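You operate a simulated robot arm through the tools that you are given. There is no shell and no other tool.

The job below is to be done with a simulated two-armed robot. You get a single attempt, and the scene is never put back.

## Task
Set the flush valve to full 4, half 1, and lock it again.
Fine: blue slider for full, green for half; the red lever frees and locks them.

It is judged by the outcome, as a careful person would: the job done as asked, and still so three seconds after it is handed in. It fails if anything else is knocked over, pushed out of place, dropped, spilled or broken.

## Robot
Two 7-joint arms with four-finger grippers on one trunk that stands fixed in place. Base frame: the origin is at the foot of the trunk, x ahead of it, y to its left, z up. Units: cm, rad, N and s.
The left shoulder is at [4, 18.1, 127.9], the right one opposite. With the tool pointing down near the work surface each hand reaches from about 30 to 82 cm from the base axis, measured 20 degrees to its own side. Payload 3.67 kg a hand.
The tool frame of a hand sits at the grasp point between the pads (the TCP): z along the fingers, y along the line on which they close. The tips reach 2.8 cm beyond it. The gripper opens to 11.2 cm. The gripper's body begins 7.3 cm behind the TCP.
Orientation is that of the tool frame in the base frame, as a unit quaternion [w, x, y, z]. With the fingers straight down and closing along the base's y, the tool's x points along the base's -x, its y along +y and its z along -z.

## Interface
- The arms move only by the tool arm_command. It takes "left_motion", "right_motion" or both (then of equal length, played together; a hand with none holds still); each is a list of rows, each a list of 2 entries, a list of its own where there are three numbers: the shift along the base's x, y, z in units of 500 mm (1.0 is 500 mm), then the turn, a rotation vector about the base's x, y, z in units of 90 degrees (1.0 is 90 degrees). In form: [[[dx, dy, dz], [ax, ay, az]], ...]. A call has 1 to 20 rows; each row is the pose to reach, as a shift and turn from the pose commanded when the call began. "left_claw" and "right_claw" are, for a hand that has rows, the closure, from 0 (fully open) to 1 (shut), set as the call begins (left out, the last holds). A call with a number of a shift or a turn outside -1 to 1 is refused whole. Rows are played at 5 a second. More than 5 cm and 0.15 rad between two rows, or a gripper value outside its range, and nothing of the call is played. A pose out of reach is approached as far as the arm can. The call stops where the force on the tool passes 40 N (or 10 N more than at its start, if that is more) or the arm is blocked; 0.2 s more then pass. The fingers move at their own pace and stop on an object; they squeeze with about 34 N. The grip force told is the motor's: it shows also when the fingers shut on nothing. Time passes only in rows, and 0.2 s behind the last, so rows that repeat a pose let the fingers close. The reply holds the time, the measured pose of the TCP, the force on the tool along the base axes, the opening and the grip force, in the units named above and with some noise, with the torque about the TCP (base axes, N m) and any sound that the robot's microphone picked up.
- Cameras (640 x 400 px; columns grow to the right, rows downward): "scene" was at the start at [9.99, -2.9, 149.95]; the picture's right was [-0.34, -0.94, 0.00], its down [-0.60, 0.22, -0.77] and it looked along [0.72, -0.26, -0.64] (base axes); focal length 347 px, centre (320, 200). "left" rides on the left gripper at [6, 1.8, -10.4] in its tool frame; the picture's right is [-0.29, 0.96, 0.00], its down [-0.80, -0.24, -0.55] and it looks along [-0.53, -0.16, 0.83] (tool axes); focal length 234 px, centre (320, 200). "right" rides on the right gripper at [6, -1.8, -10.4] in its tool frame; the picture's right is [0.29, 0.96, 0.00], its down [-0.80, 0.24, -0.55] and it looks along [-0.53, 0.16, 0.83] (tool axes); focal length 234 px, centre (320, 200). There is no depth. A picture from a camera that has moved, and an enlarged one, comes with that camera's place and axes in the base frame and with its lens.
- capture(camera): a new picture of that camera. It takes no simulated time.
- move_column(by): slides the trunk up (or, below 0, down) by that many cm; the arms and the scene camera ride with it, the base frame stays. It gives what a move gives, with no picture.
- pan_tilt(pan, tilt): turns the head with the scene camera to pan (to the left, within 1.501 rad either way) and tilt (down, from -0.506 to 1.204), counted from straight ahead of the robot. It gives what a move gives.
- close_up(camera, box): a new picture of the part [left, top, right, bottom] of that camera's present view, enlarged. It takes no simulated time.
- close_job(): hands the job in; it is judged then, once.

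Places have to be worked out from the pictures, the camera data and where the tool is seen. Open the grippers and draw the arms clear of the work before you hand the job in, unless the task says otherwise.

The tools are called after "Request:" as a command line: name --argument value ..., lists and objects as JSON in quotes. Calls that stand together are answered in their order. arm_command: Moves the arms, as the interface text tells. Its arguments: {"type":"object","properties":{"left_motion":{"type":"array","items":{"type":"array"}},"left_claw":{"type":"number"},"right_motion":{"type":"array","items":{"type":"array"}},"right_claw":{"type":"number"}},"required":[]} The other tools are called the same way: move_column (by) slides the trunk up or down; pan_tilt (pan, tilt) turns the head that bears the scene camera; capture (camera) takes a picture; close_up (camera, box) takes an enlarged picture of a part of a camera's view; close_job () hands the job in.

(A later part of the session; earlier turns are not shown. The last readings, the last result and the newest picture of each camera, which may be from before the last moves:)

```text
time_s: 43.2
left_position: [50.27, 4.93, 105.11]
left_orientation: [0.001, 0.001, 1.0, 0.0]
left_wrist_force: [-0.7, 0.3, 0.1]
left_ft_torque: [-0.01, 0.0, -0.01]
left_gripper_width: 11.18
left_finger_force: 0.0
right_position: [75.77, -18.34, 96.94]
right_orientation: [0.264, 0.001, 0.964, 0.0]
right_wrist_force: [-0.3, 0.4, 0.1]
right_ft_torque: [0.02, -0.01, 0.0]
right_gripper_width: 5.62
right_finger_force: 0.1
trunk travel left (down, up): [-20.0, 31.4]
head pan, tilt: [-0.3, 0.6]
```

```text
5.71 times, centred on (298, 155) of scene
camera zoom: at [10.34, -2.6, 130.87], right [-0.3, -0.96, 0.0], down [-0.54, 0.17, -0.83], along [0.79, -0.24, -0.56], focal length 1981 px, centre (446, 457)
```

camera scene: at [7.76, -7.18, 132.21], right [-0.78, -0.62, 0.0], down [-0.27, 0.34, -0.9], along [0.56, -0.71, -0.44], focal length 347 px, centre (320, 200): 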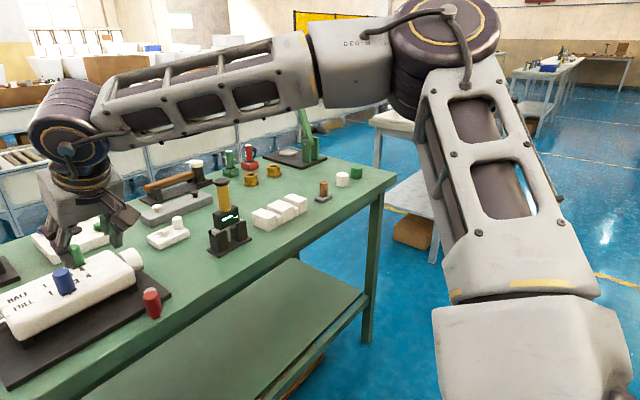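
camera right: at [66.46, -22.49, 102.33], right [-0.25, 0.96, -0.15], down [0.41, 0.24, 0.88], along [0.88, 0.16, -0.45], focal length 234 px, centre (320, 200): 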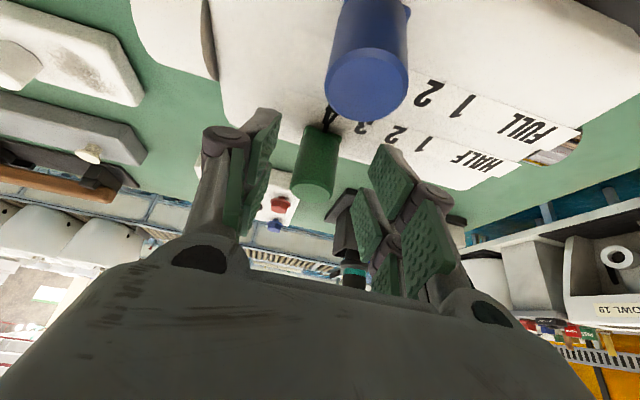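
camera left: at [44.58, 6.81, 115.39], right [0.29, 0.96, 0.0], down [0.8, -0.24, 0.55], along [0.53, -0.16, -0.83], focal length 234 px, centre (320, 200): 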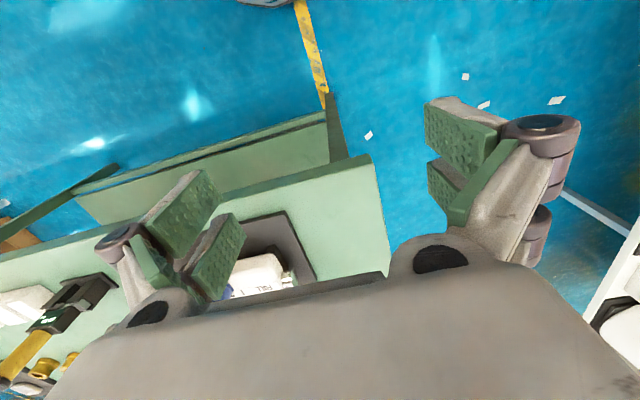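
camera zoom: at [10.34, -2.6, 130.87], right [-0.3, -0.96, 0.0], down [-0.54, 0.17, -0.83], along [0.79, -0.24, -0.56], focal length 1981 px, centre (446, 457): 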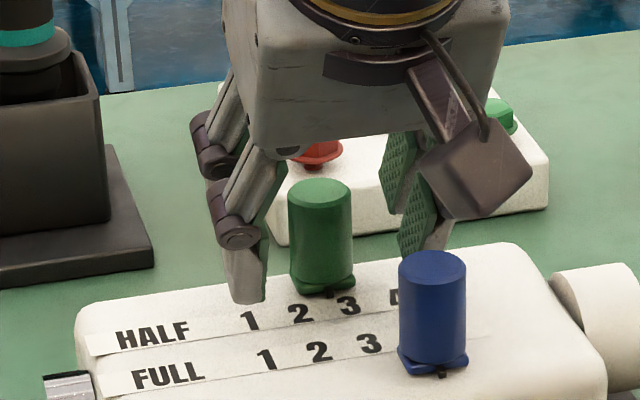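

Green rests between 2 and 3 and blue is undisturbed. I lift straight up, draw back, and then tilt the hand a further 20 degrees so the wrist stays nearer.

Request:
arm_command --right_motion '[[[0, 0, 0.06], [0, 0, 0]], [[0, 0, 0.12], [0, 0, 0]], [[-0.05, 0, 0.18], [0, 0, 0]], [[-0.1, 0, 0.2], [0, 0, 0]], [[-0.1, 0, 0.2], [0, -0.08, 0]], [[-0.1, 0, 0.2], [0, -0.15, 0]], [[-0.1, 0, 0.2], [0, -0.215, 0]], [[-0.1, 0, 0.2], [0, -0.215, 0]]]'

Request:
close_up --camera "scene" --box '[240, 80, 400, 200]'

```text
time_s: 45.0
left_position: [50.42, 4.81, 105.01]
left_orientation: [-0.001, 0.0, 1.0, 0.001]
left_wrist_force: [0.4, -0.5, 0.5]
left_ft_torque: [0.03, 0.02, -0.02]
left_gripper_width: 11.2
left_finger_force: 0.1
right_position: [70.89, -18.29, 106.7]
right_orientation: [0.423, 0.001, 0.906, 0.0]
right_wrist_force: [-0.8, 0.5, -0.4]
right_ft_torque: [-0.02, 0.01, 0.03]
right_gripper_width: 5.59
right_finger_force: 0.0
trunk travel left (down, up): [-20.0, 31.4]
head pan, tilt: [-0.3, 0.6]
```

```text
3.33 times, centred on (320, 140) of scene
camera zoom: at [10.44, -2.58, 130.86], right [-0.3, -0.96, 0.0], down [-0.54, 0.17, -0.82], along [0.79, -0.24, -0.57], focal length 1156 px, centre (320, 400)
```

zoom: 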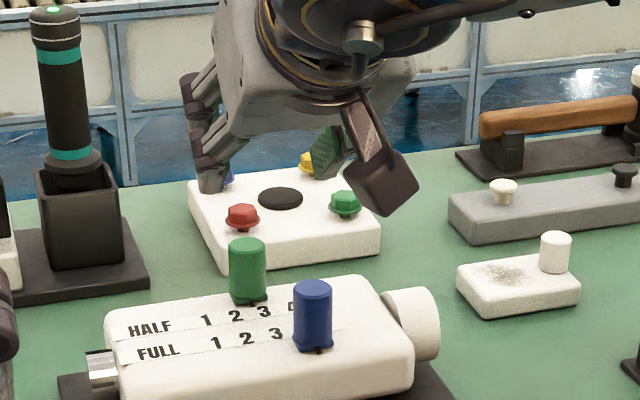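

The tilt is now 50 degrees. I test in free air whether the pose above half 1, (76.1, -14.9), is in reach.

Request:
arm_command --right_motion '[[[0.035, 0.023, -0.025], [0, 0, 0]], [[0.07, 0.046, -0.05], [0, 0, 0]], [[0.104, 0.068, -0.074], [0, 0, 0]], [[0.104, 0.068, -0.074], [0, 0, 0]]]'

Request:
capture --camera "right"

Request:
close_up --camera "scene" --box '[240, 80, 400, 200]'

```text
time_s: 46.0
left_position: [50.35, 4.97, 104.99]
left_orientation: [0.0, 0.001, 1.0, 0.001]
left_wrist_force: [-0.7, 0.0, -1.1]
left_ft_torque: [0.03, 0.0, 0.01]
left_gripper_width: 11.21
left_finger_force: 0.0
right_position: [76.0, -14.9, 103.21]
right_orientation: [0.423, 0.001, 0.906, -0.001]
right_wrist_force: [-0.2, 0.1, 0.3]
right_ft_torque: [-0.04, 0.01, -0.01]
right_gripper_width: 5.61
right_finger_force: 0.1
trunk travel left (down, up): [-20.0, 31.4]
head pan, tilt: [-0.3, 0.6]
```

```text
taken
camera right: at [64.18, -16.6, 105.15], right [-0.18, 0.96, -0.22], down [0.09, 0.24, 0.97], along [0.98, 0.16, -0.13], focal length 234 px, centre (320, 200)
```

right: 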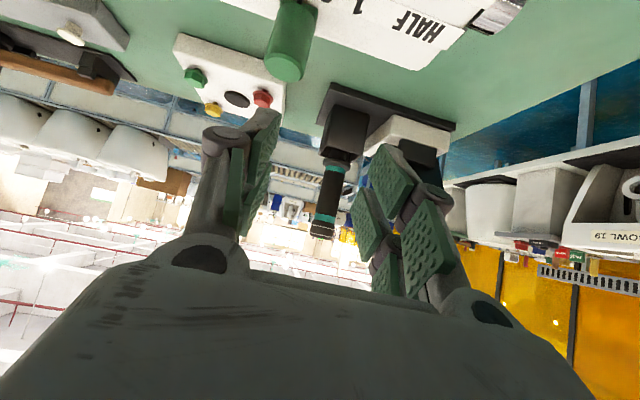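

```text
3.33 times, centred on (320, 140) of scene
camera zoom: at [10.36, -2.59, 130.87], right [-0.3, -0.96, 0.0], down [-0.54, 0.17, -0.83], along [0.79, -0.24, -0.56], focal length 1156 px, centre (320, 400)
```

zoom: 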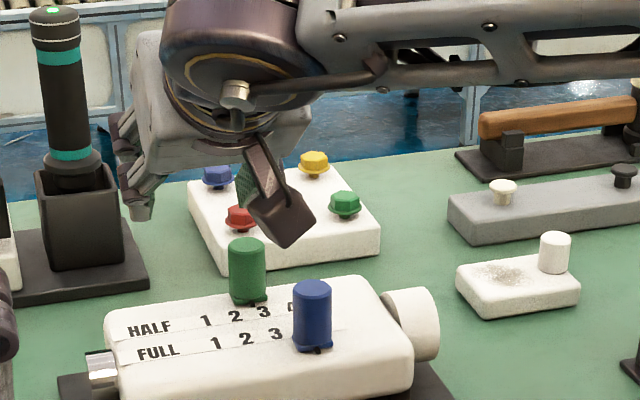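

It is in reach at this height. I check the same spot at working height with the fingers closed, well clear of green at y ≈ -18.3.

Request:
arm_command --right_motion '[[[0, 0.006, 0], [0, 0, 0]], [[0, 0.006, 0], [0, 0, 0]], [[0, 0.006, -0.05], [0, 0, 0]], [[0, 0.006, -0.1], [0, 0, 0]], [[0, 0.006, -0.134], [0, 0, 0]], [[0, 0.006, -0.134], [0, 0, 0]]]' --right_claw 1.0

Request:
close_up --camera "scene" --box '[250, 120, 346, 190]'

```text
time_s: 47.4
left_position: [50.33, 4.91, 105.09]
left_orientation: [0.001, 0.001, 1.0, 0.001]
left_wrist_force: [-0.2, 0.3, -0.1]
left_ft_torque: [0.0, 0.01, -0.01]
left_gripper_width: 11.21
left_finger_force: 0.0
right_position: [76.14, -14.52, 96.43]
right_orientation: [0.423, 0.001, 0.906, 0.0]
right_wrist_force: [-0.7, 0.0, 0.0]
right_ft_torque: [0.0, 0.0, -0.01]
right_gripper_width: 0.0
right_finger_force: 33.6
trunk travel left (down, up): [-20.0, 31.4]
head pan, tilt: [-0.3, 0.6]
```

```text
5.71 times, centred on (298, 155) of scene
camera zoom: at [10.42, -2.58, 130.86], right [-0.3, -0.96, 0.0], down [-0.54, 0.17, -0.82], along [0.79, -0.24, -0.57], focal length 1981 px, centre (446, 457)
```

zoom: 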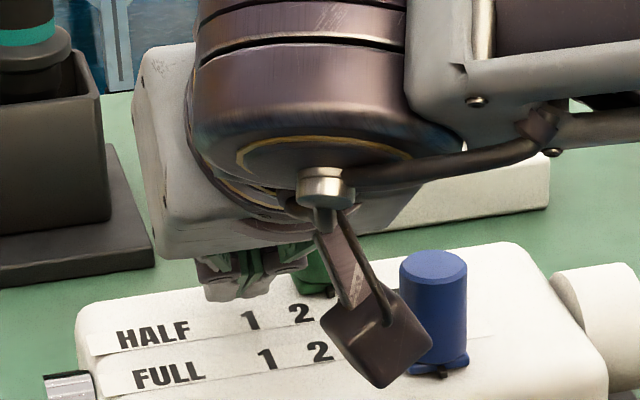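

The pose at half 1 is in reach at working height, (76.1, -14.5, 96.4). I lift with the fingers still closed and go back above green at y = -18.35.

Request:
arm_command --right_motion '[[[0, 0, 0.05], [0, 0, 0]], [[0, 0, 0.1], [0, 0, 0]], [[0, 0, 0.15], [0, 0, 0]], [[0, -0.04, 0.15], [0, 0, 0]], [[0, -0.077, 0.15], [0, 0, 0]], [[0, -0.077, 0.15], [0, 0, 0]]]'

Request:
arm_command --right_motion '[[[0, 0, 0], [0, 0, 0]], [[0, 0, 0], [0, 0, 0]], [[0, 0, 0], [0, 0, 0]]]' --right_claw 0.5

Request:
capture --camera "right"

Request:
close_up --camera "scene" --box '[250, 120, 346, 190]'

```text
time_s: 48.8
left_position: [50.34, 4.96, 104.98]
left_orientation: [-0.001, 0.001, 1.0, 0.0]
left_wrist_force: [0.1, 0.8, 0.0]
left_ft_torque: [0.05, 0.03, -0.02]
left_gripper_width: 11.2
left_finger_force: 0.0
right_position: [76.0, -18.52, 103.84]
right_orientation: [0.422, 0.001, 0.906, 0.0]
right_wrist_force: [0.4, 0.1, -0.2]
right_ft_torque: [0.01, -0.03, -0.01]
right_gripper_width: 0.0
right_finger_force: 33.8
trunk travel left (down, up): [-20.0, 31.4]
head pan, tilt: [-0.3, 0.6]
```

```text
time_s: 49.6
left_position: [50.34, 4.96, 105.04]
left_orientation: [0.001, 0.001, 1.0, 0.0]
left_wrist_force: [0.2, -0.4, 0.2]
left_ft_torque: [-0.01, -0.02, 0.03]
left_gripper_width: 11.21
left_finger_force: 0.1
right_position: [75.97, -18.33, 103.82]
right_orientation: [0.423, 0.002, 0.906, 0.0]
right_wrist_force: [-0.3, 0.9, -0.3]
right_ft_torque: [-0.01, -0.03, 0.04]
right_gripper_width: 5.58
right_finger_force: 0.0
trunk travel left (down, up): [-20.0, 31.4]
head pan, tilt: [-0.3, 0.6]
```

```text
taken
camera right: at [64.23, -20.15, 105.88], right [-0.18, 0.96, -0.22], down [0.09, 0.24, 0.97], along [0.98, 0.16, -0.13], focal length 234 px, centre (320, 200)
```

right: 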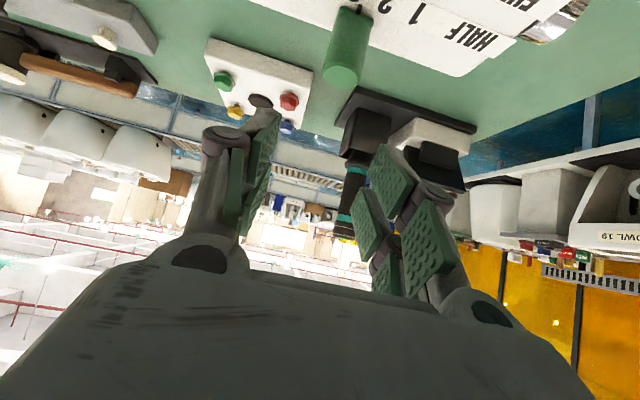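

```text
5.71 times, centred on (298, 155) of scene
camera zoom: at [10.43, -2.59, 130.86], right [-0.3, -0.96, 0.0], down [-0.54, 0.17, -0.82], along [0.79, -0.24, -0.57], focal length 1981 px, centre (446, 457)
```

zoom: 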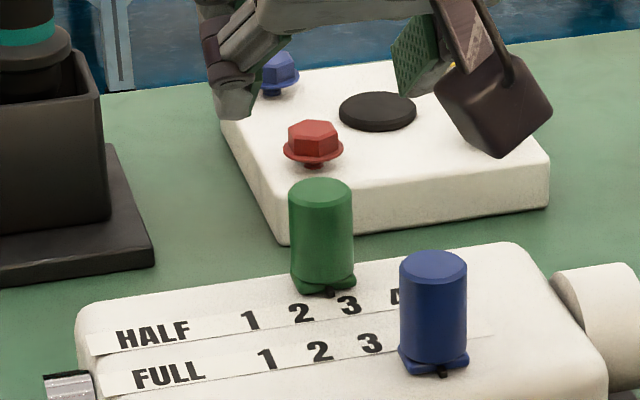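

Green's axis reads (77.96, -18.35), in line with the TCP. I lower the fingers around it.

Request:
arm_command --right_motion '[[[0.002, 0, -0.05], [0, 0, 0]], [[0.002, 0, -0.1], [0, 0, 0]], [[0.002, 0, -0.13], [0, 0, 0]], [[0.002, 0, -0.147], [0, 0, 0]], [[0.002, 0, -0.147], [0, 0, 0]]]'

Request:
capture --camera "right"

Request:
close_up --camera "scene" --box '[250, 120, 346, 190]'

```text
time_s: 50.8
left_position: [50.34, 4.93, 105.19]
left_orientation: [0.0, 0.001, 1.0, 0.0]
left_wrist_force: [-0.4, -0.3, 0.4]
left_ft_torque: [-0.03, 0.02, -0.04]
left_gripper_width: 11.18
left_finger_force: 0.1
right_position: [76.16, -18.32, 96.44]
right_orientation: [0.423, 0.001, 0.906, 0.0]
right_wrist_force: [0.2, -0.1, 0.3]
right_ft_torque: [0.0, -0.02, 0.01]
right_gripper_width: 5.6
right_finger_force: 0.0
trunk travel left (down, up): [-20.0, 31.4]
head pan, tilt: [-0.3, 0.6]
```

```text
taken
camera right: at [64.28, -20.18, 98.54], right [-0.18, 0.96, -0.22], down [0.09, 0.24, 0.97], along [0.98, 0.16, -0.13], focal length 234 px, centre (320, 200)
```

right: 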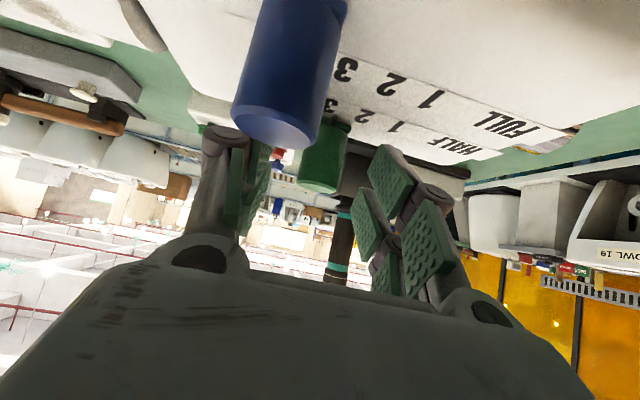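

```text
5.71 times, centred on (298, 155) of scene
camera zoom: at [10.42, -2.58, 130.86], right [-0.3, -0.96, 0.0], down [-0.54, 0.17, -0.82], along [0.79, -0.24, -0.57], focal length 1981 px, centre (446, 457)
```

zoom: 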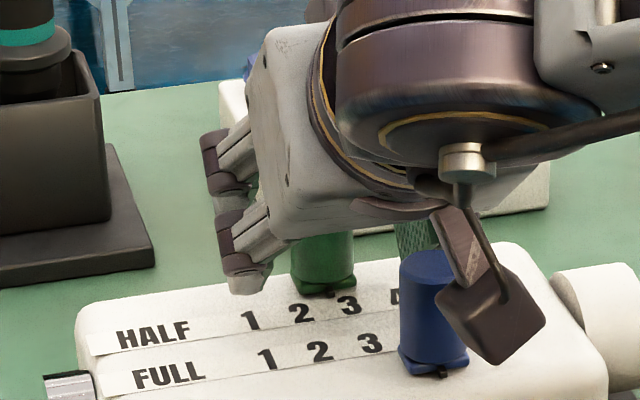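

The fingers straddle green, blue is clear, and no force shows. I close on green.

Request:
arm_command --right_motion '[[[0, 0, 0], [0, 0, 0]], [[0, 0, 0], [0, 0, 0]], [[0, 0, 0], [0, 0, 0]]]' --right_claw 1.0

Request:
arm_command --right_motion '[[[0, 0.01, 0], [0, 0, 0]], [[0, 0.02, 0], [0, 0, 0]], [[0, 0.02, 0], [0, 0, 0]]]'

Request:
close_up --camera "scene" --box '[250, 120, 346, 190]'

```text
time_s: 51.6
left_position: [50.35, 4.86, 105.07]
left_orientation: [0.0, 0.001, 1.0, 0.0]
left_wrist_force: [-1.0, -0.3, 0.2]
left_ft_torque: [-0.02, 0.03, 0.01]
left_gripper_width: 11.21
left_finger_force: 0.0
right_position: [76.24, -18.52, 96.44]
right_orientation: [0.422, 0.002, 0.906, -0.001]
right_wrist_force: [0.7, 0.3, -0.2]
right_ft_torque: [-0.01, -0.06, 0.0]
right_gripper_width: 2.42
right_finger_force: 44.5
trunk travel left (down, up): [-20.0, 31.4]
head pan, tilt: [-0.3, 0.6]
```

```text
time_s: 52.4
left_position: [50.42, 4.86, 104.96]
left_orientation: [-0.001, 0.001, 1.0, 0.0]
left_wrist_force: [-0.8, 0.3, -0.2]
left_ft_torque: [0.03, -0.01, -0.02]
left_gripper_width: 11.19
left_finger_force: 0.1
right_position: [76.11, -17.43, 96.45]
right_orientation: [0.423, 0.002, 0.906, -0.001]
right_wrist_force: [1.2, -2.2, -0.9]
right_ft_torque: [-0.01, -0.14, -0.02]
right_gripper_width: 2.39
right_finger_force: 45.2
trunk travel left (down, up): [-20.0, 31.4]
head pan, tilt: [-0.3, 0.6]
```

```text
5.71 times, centred on (298, 155) of scene
camera zoom: at [10.47, -2.62, 130.85], right [-0.3, -0.96, 0.0], down [-0.54, 0.17, -0.82], along [0.79, -0.24, -0.57], focal length 1981 px, centre (446, 457)
```

zoom: 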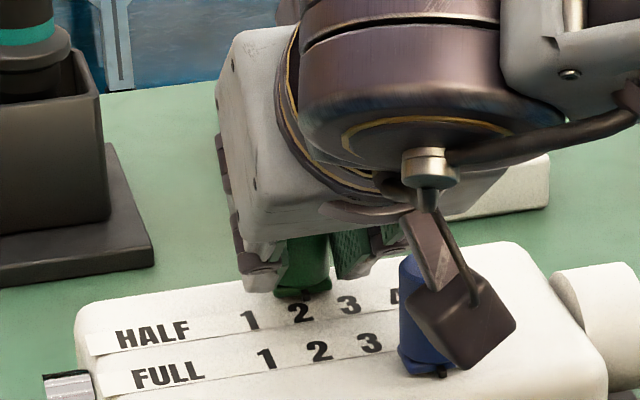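

Green moves with about 2 N. I slide it the remaining 2.5 cm toward 1 in small steps.

Request:
arm_command --right_motion '[[[0, 0.012, 0], [0, 0, 0]], [[0, 0.025, 0], [0, 0, 0]], [[0, 0.038, 0], [0, 0, 0]], [[0, 0.05, 0], [0, 0, 0]], [[0, 0.05, 0], [0, 0, 0]], [[0, 0.05, 0], [0, 0, 0]]]'

Request:
close_up --camera "scene" --box '[250, 120, 346, 190]'

Request:
close_up --camera "right" --box '[220, 60, 440, 220]'

Request:
close_up --camera "scene" --box '[264, 152, 312, 182]'

```text
time_s: 53.8
left_position: [50.31, 4.92, 105.02]
left_orientation: [0.0, 0.001, 1.0, 0.0]
left_wrist_force: [0.5, 0.2, -0.7]
left_ft_torque: [-0.02, 0.01, 0.02]
left_gripper_width: 11.22
left_finger_force: 0.0
right_position: [76.22, -15.03, 96.6]
right_orientation: [0.423, 0.001, 0.906, 0.0]
right_wrist_force: [-0.4, -5.8, -0.2]
right_ft_torque: [-0.06, 0.13, -0.14]
right_gripper_width: 2.41
right_finger_force: 45.2
trunk travel left (down, up): [-20.0, 31.4]
head pan, tilt: [-0.3, 0.6]
```

```text
5.71 times, centred on (298, 155) of scene
camera zoom: at [10.44, -2.66, 130.86], right [-0.3, -0.96, 0.0], down [-0.54, 0.17, -0.82], along [0.79, -0.24, -0.57], focal length 1981 px, centre (446, 457)
```

zoom: 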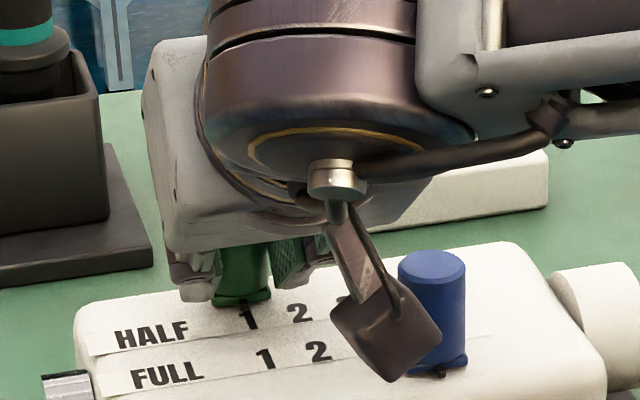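

```text
2.50 times, centred on (330, 140) of right
camera zoom: at [64.31, -16.74, 98.54], right [-0.18, 0.96, -0.22], down [0.09, 0.24, 0.97], along [0.98, 0.16, -0.13], focal length 585 px, centre (295, 350)
```

zoom: 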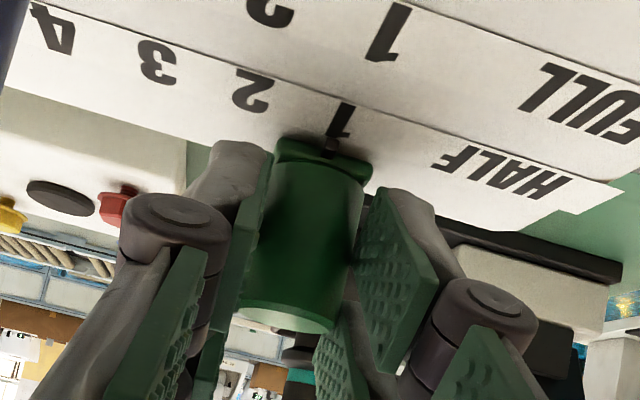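

```text
13.33 times, centred on (288, 167) of scene
camera zoom: at [10.44, -2.66, 130.86], right [-0.3, -0.96, 0.0], down [-0.54, 0.17, -0.82], along [0.79, -0.24, -0.57], focal length 4622 px, centre (747, 640)
```

zoom: 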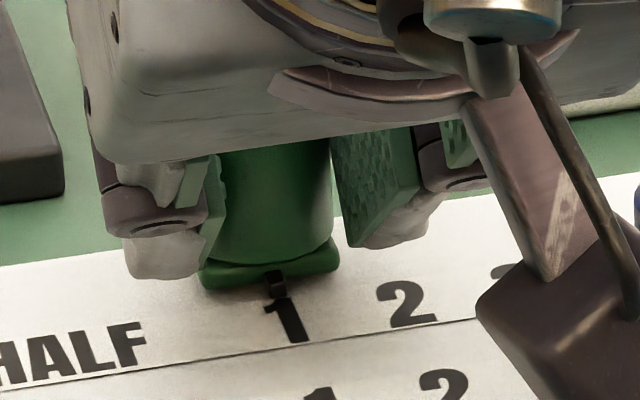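

The green tick points at the 1, about 0.1 cm short of its middle. I nudge it a last 0.1 cm.

Request:
arm_command --right_motion '[[[0, 0.0022, 0], [0, 0, 0]], [[0, 0.0022, 0], [0, 0, 0]], [[0, 0.0022, 0], [0, 0, 0]]]'

Request:
close_up --camera "scene" --box '[264, 152, 312, 182]'

Request:
close_up --camera "right" --box '[220, 60, 440, 220]'

```text
time_s: 54.6
left_position: [50.29, 4.81, 105.08]
left_orientation: [0.001, 0.001, 1.0, 0.0]
left_wrist_force: [-0.7, 0.3, -0.1]
left_ft_torque: [0.0, 0.01, 0.01]
left_gripper_width: 11.19
left_finger_force: 0.1
right_position: [76.26, -14.95, 96.48]
right_orientation: [0.423, 0.001, 0.906, 0.0]
right_wrist_force: [-1.6, -8.9, -1.2]
right_ft_torque: [-0.15, 0.04, -0.22]
right_gripper_width: 2.4
right_finger_force: 44.4
trunk travel left (down, up): [-20.0, 31.4]
head pan, tilt: [-0.3, 0.6]
```

```text
13.33 times, centred on (288, 167) of scene
camera zoom: at [10.43, -2.72, 130.85], right [-0.3, -0.96, 0.0], down [-0.54, 0.17, -0.82], along [0.79, -0.24, -0.57], focal length 4622 px, centre (747, 640)
```

zoom: 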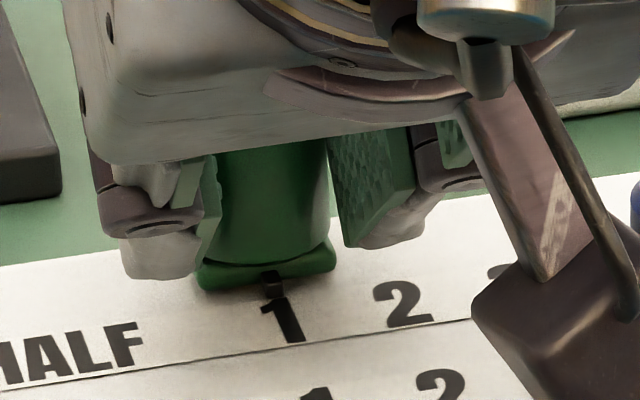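

```text
2.50 times, centred on (330, 140) of right
camera zoom: at [64.31, -16.73, 98.53], right [-0.18, 0.96, -0.22], down [0.09, 0.24, 0.97], along [0.98, 0.16, -0.13], focal length 585 px, centre (295, 350)
```

zoom: 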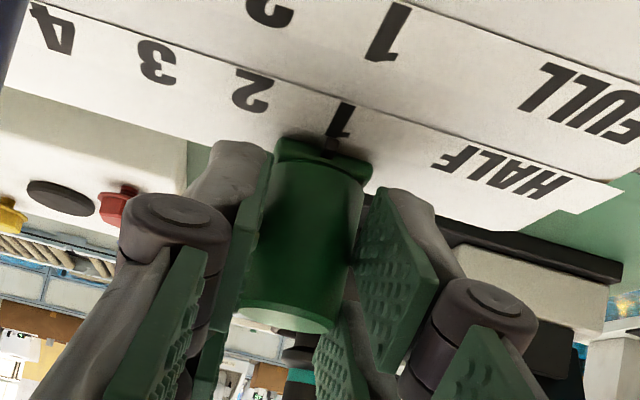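

The force rose without further motion, and the tick's offset from the 1 equals what it was at the 4 in the beginning, so green is at 1, probably at its end stop. I open the fingers and lift away.

Request:
arm_command --right_motion '[[[0, -0.0015, 0], [0, 0, 0]], [[0, -0.0015, 0], [0, 0, 0]]]'

Request:
arm_command --right_motion '[[[0, 0, 0], [0, 0, 0]], [[0, 0, 0], [0, 0, 0]], [[0, 0, 0], [0, 0, 0]], [[0, 0, 0.05], [0, 0, 0]], [[0, 0, 0.1], [0, 0, 0]], [[0, 0, 0.16], [0, 0, 0]], [[-0.08, 0, 0.2], [0, 0, 0]], [[-0.16, 0, 0.22], [0, 0, 0]], [[-0.24, 0, 0.22], [0, 0, 0]], [[-0.32, 0, 0.22], [0, 0, 0]], [[-0.32, 0, 0.22], [0, 0, 0]]]' --right_claw 0.5

Request:
close_up --camera "scene" --box '[256, 146, 320, 186]'

Request:
capture --camera "scene"

```text
time_s: 55.2
left_position: [50.47, 4.74, 105.1]
left_orientation: [0.0, 0.0, 1.0, 0.0]
left_wrist_force: [0.3, 0.4, 0.2]
left_ft_torque: [-0.02, 0.01, -0.02]
left_gripper_width: 11.21
left_finger_force: 0.1
right_position: [76.06, -14.96, 96.57]
right_orientation: [0.423, 0.001, 0.906, 0.0]
right_wrist_force: [1.4, -8.5, -1.0]
right_ft_torque: [-0.07, -0.03, -0.16]
right_gripper_width: 2.38
right_finger_force: 44.7
trunk travel left (down, up): [-20.0, 31.4]
head pan, tilt: [-0.3, 0.6]
```

```text
time_s: 57.6
left_position: [50.53, 4.85, 105.0]
left_orientation: [-0.001, 0.001, 1.0, 0.0]
left_wrist_force: [-1.2, 0.3, 0.4]
left_ft_torque: [0.02, 0.02, 0.0]
left_gripper_width: 11.2
left_finger_force: 0.1
right_position: [60.37, -14.83, 107.44]
right_orientation: [0.423, 0.001, 0.906, 0.0]
right_wrist_force: [-0.4, 0.4, 1.2]
right_ft_torque: [0.02, 0.02, -0.01]
right_gripper_width: 5.59
right_finger_force: 0.1
trunk travel left (down, up): [-20.0, 31.4]
head pan, tilt: [-0.3, 0.6]
```

```text
10.00 times, centred on (288, 166) of scene
camera zoom: at [10.57, -2.6, 130.84], right [-0.3, -0.96, 0.0], down [-0.54, 0.17, -0.82], along [0.79, -0.24, -0.57], focal length 3466 px, centre (640, 540)
```

zoom: 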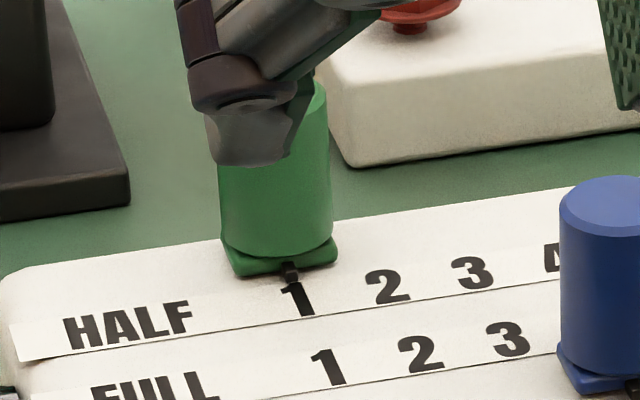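

```text
taken
camera scene: at [10.57, -2.6, 130.84], right [-0.3, -0.96, 0.0], down [-0.54, 0.17, -0.82], along [0.79, -0.24, -0.57], focal length 347 px, centre (320, 200)
```

scene: 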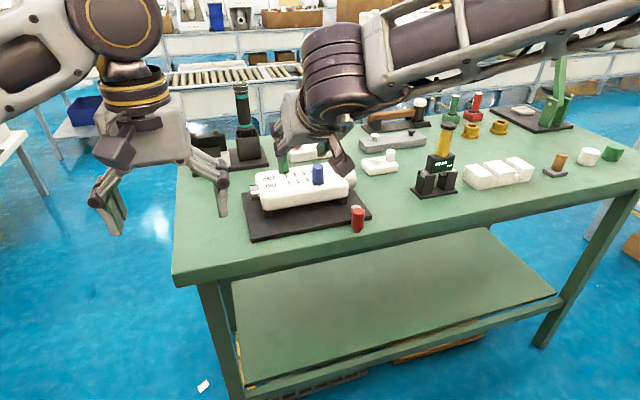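

Green's tick is at 1 in the same way it stood at 4 before, and blue is at 4. Now I turn the tool back to straight down while moving above the red handle at about (60.2, -25.8).

Request:
arm_command --right_motion '[[[0, -0.036, 0], [0, 0.0926, 0]], [[0, -0.072, 0], [0, 0.1852, 0]], [[0, -0.109, 0], [0, 0.2778, 0]], [[0, -0.145, -0.02], [0, 0.3704, 0]], [[-0.002, -0.182, -0.045], [0, 0.463, 0]], [[-0.003, -0.218, -0.068], [0, 0.5556, 0]], [[-0.003, -0.218, -0.068], [0, 0.5556, 0]]]'

Request:
capture --camera "right"

Request:
close_up --camera "scene" --box '[230, 130, 390, 250]'

```text
time_s: 59.2
left_position: [50.29, 4.93, 105.09]
left_orientation: [0.0, 0.001, 1.0, 0.0]
left_wrist_force: [-0.3, 0.1, 0.0]
left_ft_torque: [0.0, -0.03, -0.02]
left_gripper_width: 11.17
left_finger_force: 0.1
right_position: [59.89, -25.86, 104.24]
right_orientation: [0.0, 0.001, 1.0, -0.001]
right_wrist_force: [-1.0, -0.1, 1.3]
right_ft_torque: [-0.03, 0.0, -0.03]
right_gripper_width: 5.64
right_finger_force: 0.0
trunk travel left (down, up): [-20.0, 31.4]
head pan, tilt: [-0.3, 0.6]
```

```text
taken
camera right: at [53.92, -27.55, 114.57], right [-0.29, 0.96, 0.0], down [0.8, 0.24, 0.55], along [0.53, 0.16, -0.83], focal length 234 px, centre (320, 200)
```

right: 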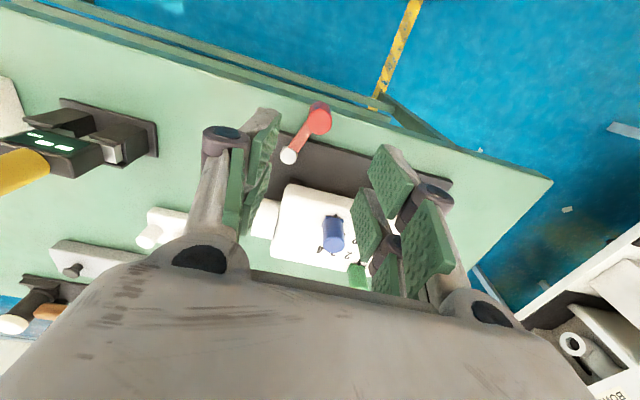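

```text
3.33 times, centred on (310, 190) of scene
camera zoom: at [10.35, -2.57, 130.87], right [-0.3, -0.96, 0.0], down [-0.54, 0.17, -0.83], along [0.79, -0.24, -0.56], focal length 1156 px, centre (353, 233)
```

zoom: 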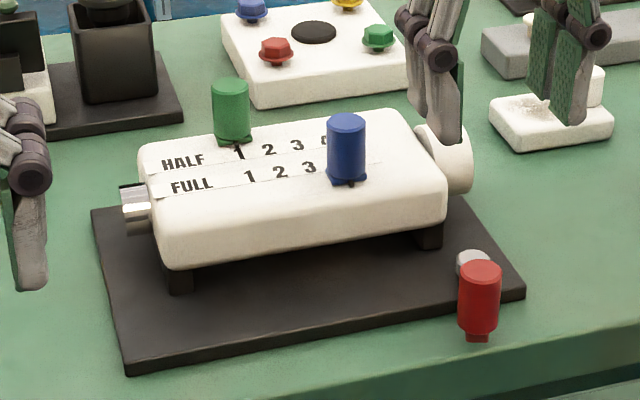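

Blue is at 4 and green at 1, and the red handle stands at about (60.0, -25.8). I lower the open fingers around the handle.

Request:
arm_command --right_motion '[[[0.003, 0.001, -0.08], [0, 0, 0]], [[0.003, 0.001, -0.16], [0, 0, 0]], [[0.003, 0.001, -0.23], [0, 0, 0]], [[0.003, 0.001, -0.283], [0, 0, 0]], [[0.003, 0.001, -0.283], [0, 0, 0]]]'

Request:
capture --camera "right"

Request:
close_up --camera "scene" --box '[270, 160, 398, 240]'

```text
time_s: 60.4
left_position: [50.31, 4.94, 105.13]
left_orientation: [0.0, 0.001, 1.0, 0.0]
left_wrist_force: [-0.7, 0.9, -0.1]
left_ft_torque: [0.02, 0.04, -0.01]
left_gripper_width: 11.21
left_finger_force: 0.1
right_position: [60.24, -25.65, 89.97]
right_orientation: [0.001, 0.001, 1.0, 0.0]
right_wrist_force: [0.1, -0.9, -0.1]
right_ft_torque: [0.0, -0.02, -0.02]
right_gripper_width: 5.59
right_finger_force: 0.0
trunk travel left (down, up): [-20.0, 31.4]
head pan, tilt: [-0.3, 0.6]
```

```text
taken
camera right: at [54.15, -27.48, 100.28], right [-0.29, 0.96, 0.0], down [0.8, 0.24, 0.55], along [0.53, 0.16, -0.83], focal length 234 px, centre (320, 200)
```

right: 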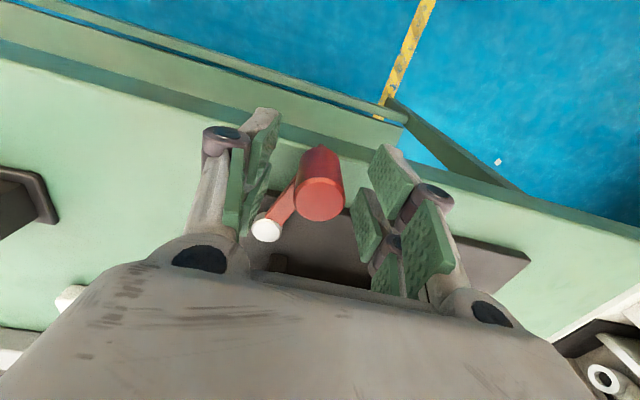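

```text
5.00 times, centred on (334, 200) of scene
camera zoom: at [10.39, -2.58, 130.86], right [-0.3, -0.96, 0.0], down [-0.54, 0.17, -0.83], along [0.79, -0.24, -0.56], focal length 1733 px, centre (250, 200)
```

zoom: 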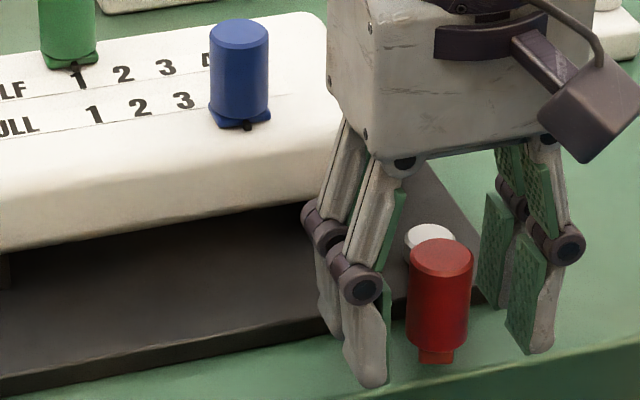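

The handle is centred between the fingers. I close on it and then swing it back along the arc about the pivot at (66.5, -28.2).

Request:
arm_command --right_motion '[[[0, 0, 0], [0, 0, 0]], [[0, 0, 0], [0, 0, 0]], [[0, 0, 0], [0, 0, 0]]]' --right_claw 1.0

Request:
arm_command --right_motion '[[[0.0082, 0.0182, 0], [0, 0, 0]], [[0.0191, 0.0338, 0], [0, 0, 0]], [[0.032, 0.0476, 0], [0, 0, 0]], [[0.032, 0.0476, 0], [0, 0, 0]]]'

Request:
close_up --camera "scene" --box '[270, 160, 398, 240]'

```text
time_s: 61.2
left_position: [50.33, 4.96, 105.05]
left_orientation: [0.0, 0.002, 1.0, 0.0]
left_wrist_force: [0.0, 0.4, 0.0]
left_ft_torque: [-0.05, -0.01, -0.01]
left_gripper_width: 11.23
left_finger_force: 0.1
right_position: [60.26, -25.73, 90.12]
right_orientation: [0.001, 0.001, 1.0, -0.001]
right_wrist_force: [-0.2, 0.0, 5.0]
right_ft_torque: [-0.03, -0.22, 0.07]
right_gripper_width: 2.23
right_finger_force: 44.8
trunk travel left (down, up): [-20.0, 31.4]
head pan, tilt: [-0.3, 0.6]
```

```text
time_s: 62.2
left_position: [50.34, 4.99, 105.07]
left_orientation: [0.0, 0.0, 1.0, 0.0]
left_wrist_force: [-0.1, -0.3, -0.3]
left_ft_torque: [0.05, 0.01, -0.01]
left_gripper_width: 11.21
left_finger_force: 0.1
right_position: [61.6, -23.2, 89.95]
right_orientation: [0.001, 0.001, 1.0, -0.001]
right_wrist_force: [-5.7, -2.5, 6.0]
right_ft_torque: [0.01, 0.14, -0.26]
right_gripper_width: 2.19
right_finger_force: 45.9
trunk travel left (down, up): [-20.0, 31.4]
head pan, tilt: [-0.3, 0.6]
```

```text
5.00 times, centred on (334, 200) of scene
camera zoom: at [10.32, -2.58, 130.87], right [-0.3, -0.96, 0.0], down [-0.54, 0.17, -0.83], along [0.79, -0.24, -0.56], focal length 1733 px, centre (250, 200)
```

zoom: 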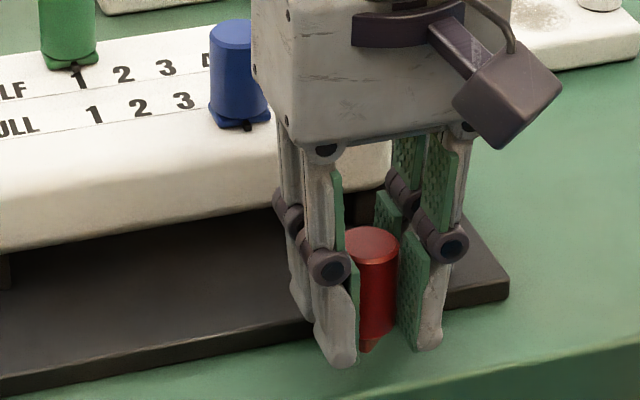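

The lever follows with about 6 N of resistance. I continue along the arc to about 10 degrees from the locked position.

Request:
arm_command --right_motion '[[[0.0148, 0.0122, 0], [0, 0, 0]], [[0.031, 0.022, 0], [0, 0, 0]], [[0.0486, 0.0294, 0], [0, 0, 0]], [[0.0668, 0.0342, 0], [0, 0, 0]], [[0.0668, 0.0342, 0], [0, 0, 0]]]'

Request:
capture --camera "right"

Request:
close_up --camera "scene" --box '[270, 160, 398, 240]'

```text
time_s: 63.4
left_position: [50.22, 4.88, 105.11]
left_orientation: [0.0, 0.001, 1.0, 0.0]
left_wrist_force: [0.5, -0.8, -0.7]
left_ft_torque: [-0.01, 0.0, 0.01]
left_gripper_width: 11.22
left_finger_force: 0.0
right_position: [65.1, -21.66, 90.07]
right_orientation: [0.0, 0.001, 1.0, -0.001]
right_wrist_force: [-6.6, -1.4, 2.9]
right_ft_torque: [0.24, 0.65, -0.39]
right_gripper_width: 2.14
right_finger_force: 45.4
trunk travel left (down, up): [-20.0, 31.4]
head pan, tilt: [-0.3, 0.6]
```

```text
taken
camera right: at [59.0, -23.37, 100.36], right [-0.29, 0.96, 0.0], down [0.8, 0.24, 0.55], along [0.53, 0.16, -0.83], focal length 234 px, centre (320, 200)
```

right: 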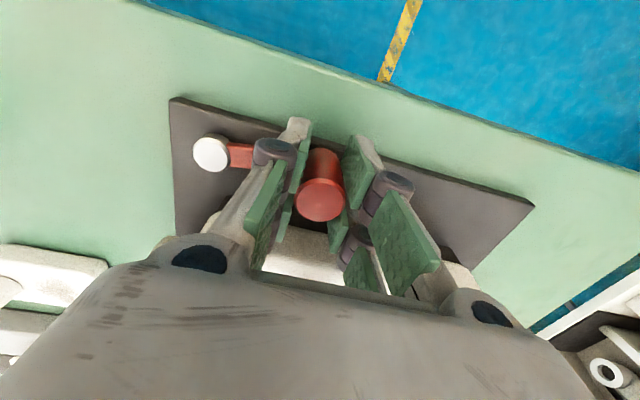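

```text
5.00 times, centred on (334, 200) of scene
camera zoom: at [10.34, -2.6, 130.87], right [-0.3, -0.96, 0.0], down [-0.54, 0.17, -0.83], along [0.79, -0.24, -0.56], focal length 1733 px, centre (250, 200)
```

zoom: 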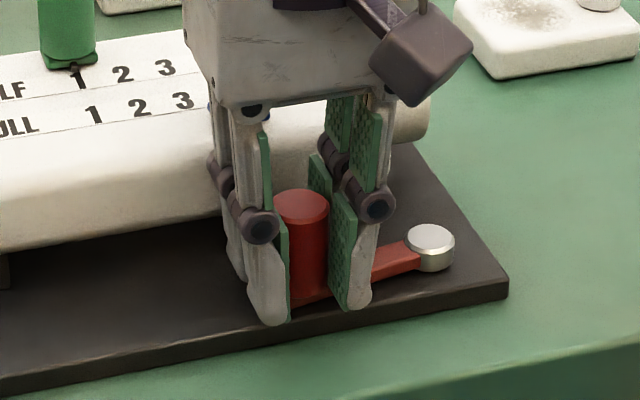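

About 10 degrees remain. I move on to the original position (66.4, -21.4), then look at the force for the stop.

Request:
arm_command --right_motion '[[[0.0142, 0.0018, 0], [0, 0, 0]], [[0.0244, 0.0024, 0], [0, 0, 0]], [[0.0244, 0.0024, 0], [0, 0, 0]], [[0.0244, 0.0024, 0], [0, 0, 0]]]'

Request:
capture --camera "right"

Request:
close_up --camera "scene" --box '[270, 160, 398, 240]'

```text
time_s: 64.4
left_position: [50.25, 4.98, 105.11]
left_orientation: [0.0, 0.001, 1.0, 0.0]
left_wrist_force: [-0.2, -0.5, -0.3]
left_ft_torque: [0.04, -0.04, -0.01]
left_gripper_width: 11.19
left_finger_force: 0.0
right_position: [66.3, -21.54, 89.98]
right_orientation: [0.001, 0.001, 1.0, -0.001]
right_wrist_force: [-7.2, -2.1, 3.3]
right_ft_torque: [-0.15, 0.51, 0.02]
right_gripper_width: 2.2
right_finger_force: 45.1
trunk travel left (down, up): [-20.0, 31.4]
head pan, tilt: [-0.3, 0.6]
```

```text
taken
camera right: at [60.21, -23.25, 100.35], right [-0.29, 0.96, 0.0], down [0.8, 0.24, 0.55], along [0.53, 0.16, -0.83], focal length 234 px, centre (320, 200)
```

right: 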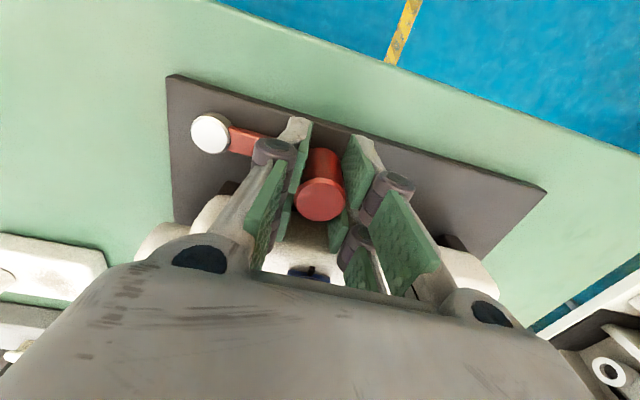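

```text
5.00 times, centred on (334, 200) of scene
camera zoom: at [10.32, -2.61, 130.87], right [-0.3, -0.96, 0.0], down [-0.54, 0.17, -0.83], along [0.79, -0.24, -0.56], focal length 1733 px, centre (250, 200)
```

zoom: 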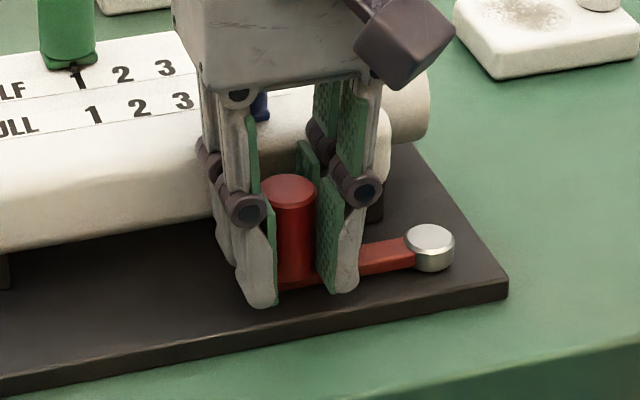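

The lever is back about where it began, with 7 N of resistance much as in the swing, so I cannot tell yet whether it is at its stop. I press 0.3 cm further to feel for the stop.

Request:
arm_command --right_motion '[[[0.003, 0, 0], [0, 0, 0]], [[0.006, 0, 0], [0, 0, 0]], [[0.006, 0, 0], [0, 0, 0]], [[0.006, 0, 0], [0, 0, 0]]]'

Request:
close_up --camera "right" --box '[160, 70, 400, 250]'

```text
time_s: 65.4
left_position: [50.05, 4.91, 105.16]
left_orientation: [0.001, 0.001, 1.0, 0.0]
left_wrist_force: [0.7, 0.4, 0.1]
left_ft_torque: [0.03, -0.05, -0.01]
left_gripper_width: 11.22
left_finger_force: 0.1
right_position: [66.23, -21.58, 89.95]
right_orientation: [0.001, 0.001, 1.0, 0.001]
right_wrist_force: [-20.6, 2.1, -2.9]
right_ft_torque: [0.11, 0.91, -0.25]
right_gripper_width: 2.16
right_finger_force: 45.7
trunk travel left (down, up): [-20.0, 31.4]
head pan, tilt: [-0.3, 0.6]
```

```text
2.22 times, centred on (280, 160) of right
camera zoom: at [60.25, -23.28, 100.36], right [-0.29, 0.96, 0.0], down [0.8, 0.24, 0.55], along [0.53, 0.16, -0.83], focal length 520 px, centre (409, 289)
```

zoom: 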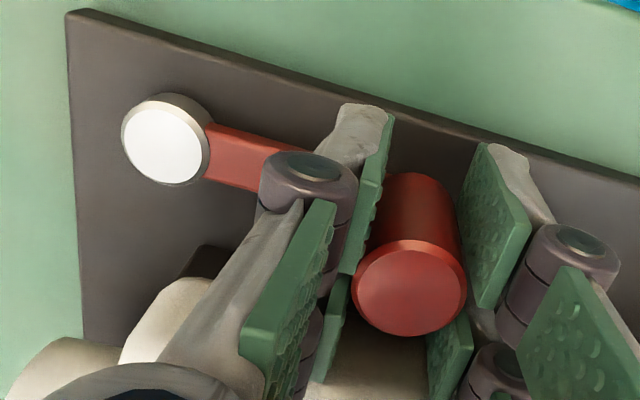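

The force rose to 20 N with no motion, so the lever is against its locked stop, and the picture matches the original angle. I ease the pressure, open the fingers and lift off.

Request:
arm_command --right_motion '[[[-0.003, 0, 0], [0, 0, 0]], [[-0.003, 0, 0], [0, 0, 0]]]'

Request:
arm_command --right_motion '[[[0, 0, 0], [0, 0, 0]], [[0, 0, 0], [0, 0, 0]], [[0, 0, 0], [0, 0, 0]]]' --right_claw 0.5

Request:
capture --camera "right"

Request:
close_up --camera "scene" --box '[270, 160, 398, 240]'

```text
time_s: 66.0
left_position: [50.22, 4.99, 105.16]
left_orientation: [0.0, 0.0, 1.0, 0.001]
left_wrist_force: [0.3, -0.6, 0.1]
left_ft_torque: [0.02, -0.02, 0.03]
left_gripper_width: 11.19
left_finger_force: 0.0
right_position: [66.28, -21.49, 89.98]
right_orientation: [0.001, 0.0, 1.0, -0.001]
right_wrist_force: [-20.5, 2.6, -6.1]
right_ft_torque: [0.13, 0.5, -0.05]
right_gripper_width: 2.21
right_finger_force: 45.1
trunk travel left (down, up): [-20.0, 31.4]
head pan, tilt: [-0.3, 0.6]
```

```text
time_s: 66.8
left_position: [50.28, 4.9, 105.03]
left_orientation: [-0.001, 0.001, 1.0, 0.0]
left_wrist_force: [0.7, 0.7, 0.8]
left_ft_torque: [-0.02, 0.02, 0.01]
left_gripper_width: 11.16
left_finger_force: 0.1
right_position: [66.42, -21.4, 90.01]
right_orientation: [0.002, 0.0, 1.0, 0.0]
right_wrist_force: [-2.4, -1.7, 0.9]
right_ft_torque: [-0.04, 0.05, 0.04]
right_gripper_width: 5.73
right_finger_force: 0.0
trunk travel left (down, up): [-20.0, 31.4]
head pan, tilt: [-0.3, 0.6]
```

```text
taken
camera right: at [60.44, -23.27, 100.37], right [-0.29, 0.96, 0.0], down [0.8, 0.24, 0.56], along [0.53, 0.16, -0.83], focal length 234 px, centre (320, 200)
```

right: 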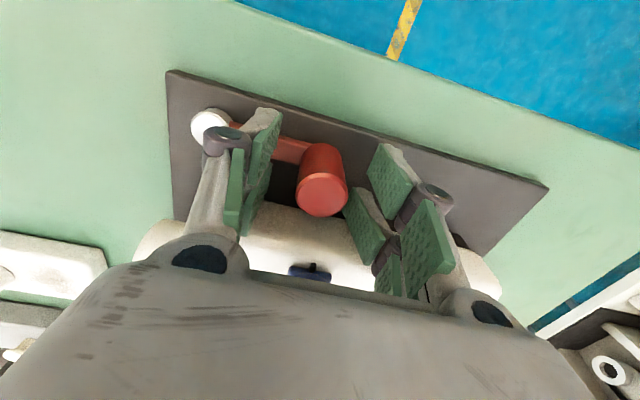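

```text
5.00 times, centred on (334, 200) of scene
camera zoom: at [10.42, -2.62, 130.86], right [-0.3, -0.96, 0.0], down [-0.54, 0.17, -0.82], along [0.79, -0.24, -0.57], focal length 1733 px, centre (250, 200)
```

zoom: 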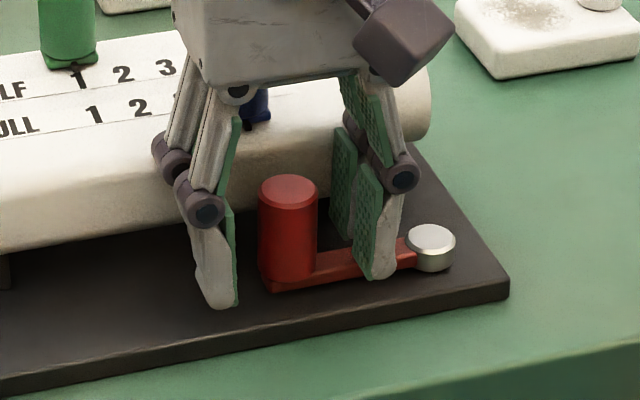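

The handle image (322, 195) matches the original picture (321, 195) from the same camera pose, so the lever is back in its locked position. I lift straight up and draw the arm back.

Request:
arm_command --right_motion '[[[0, 0, 0.05], [0, 0, 0]], [[0, 0, 0.11], [0, 0, 0]], [[0, 0, 0.18], [0, 0, 0]], [[0, 0, 0.26], [0, 0, 0]], [[-0.06, -0.02, 0.32], [0, 0, 0]], [[-0.14, -0.04, 0.36], [0, 0, 0]], [[-0.22, -0.07, 0.4], [0, 0, 0]], [[-0.3, -0.1, 0.42], [0, 0, 0]], [[-0.38, -0.13, 0.44], [0, 0, 0]], [[-0.46, -0.16, 0.46], [0, 0, 0]], [[-0.46, -0.16, 0.46], [0, 0, 0]]]' --right_claw 0.0

Request:
capture --camera "scene"

Request:
close_up --camera "scene" --box '[230, 130, 390, 250]'

Request:
close_up --camera "scene" --box '[256, 146, 336, 196]'

```text
time_s: 69.2
left_position: [50.48, 5.03, 104.98]
left_orientation: [-0.001, 0.001, 1.0, 0.0]
left_wrist_force: [0.4, -0.5, -0.5]
left_ft_torque: [-0.03, 0.01, 0.0]
left_gripper_width: 11.21
left_finger_force: 0.1
right_position: [43.47, -29.57, 112.88]
right_orientation: [-0.001, 0.0, 1.0, -0.001]
right_wrist_force: [0.2, 0.4, 0.3]
right_ft_torque: [-0.02, 0.04, 0.0]
right_gripper_width: 11.2
right_finger_force: 0.1
trunk travel left (down, up): [-20.0, 31.4]
head pan, tilt: [-0.3, 0.6]
```

```text
taken
camera scene: at [10.56, -2.53, 130.85], right [-0.3, -0.96, 0.0], down [-0.54, 0.17, -0.82], along [0.79, -0.24, -0.57], focal length 347 px, centre (320, 200)
```

scene: 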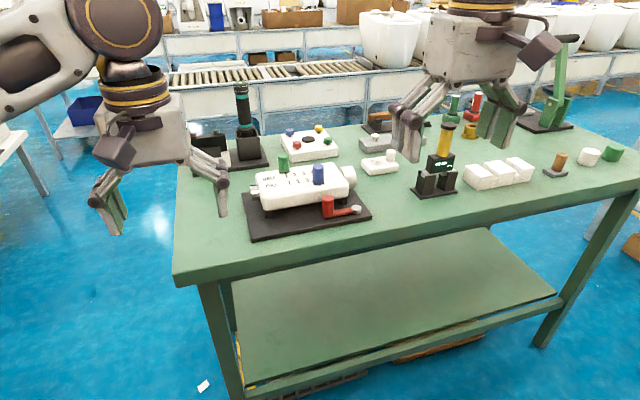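

```text
3.33 times, centred on (310, 190) of scene
camera zoom: at [10.56, -2.53, 130.85], right [-0.3, -0.96, 0.0], down [-0.54, 0.17, -0.82], along [0.79, -0.24, -0.57], focal length 1156 px, centre (353, 233)
```

zoom: 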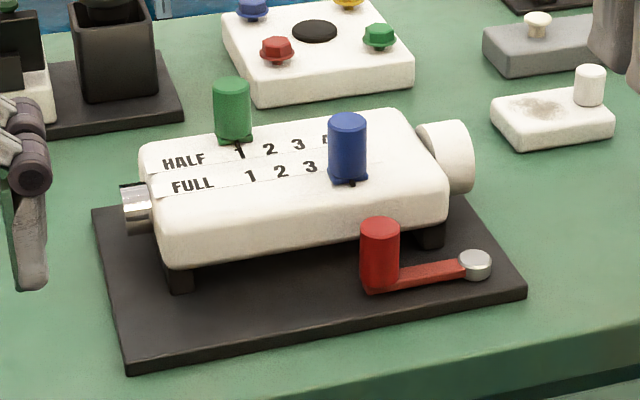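

```text
8.00 times, centred on (296, 171) of scene
camera zoom: at [10.56, -2.53, 130.85], right [-0.3, -0.96, 0.0], down [-0.54, 0.17, -0.82], along [0.79, -0.24, -0.57], focal length 2773 px, centre (512, 432)
```

zoom: 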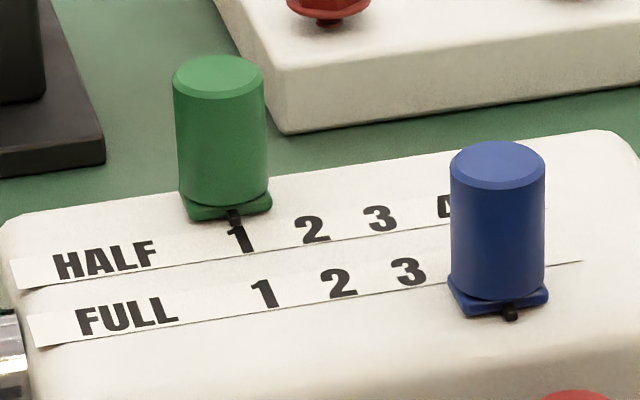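

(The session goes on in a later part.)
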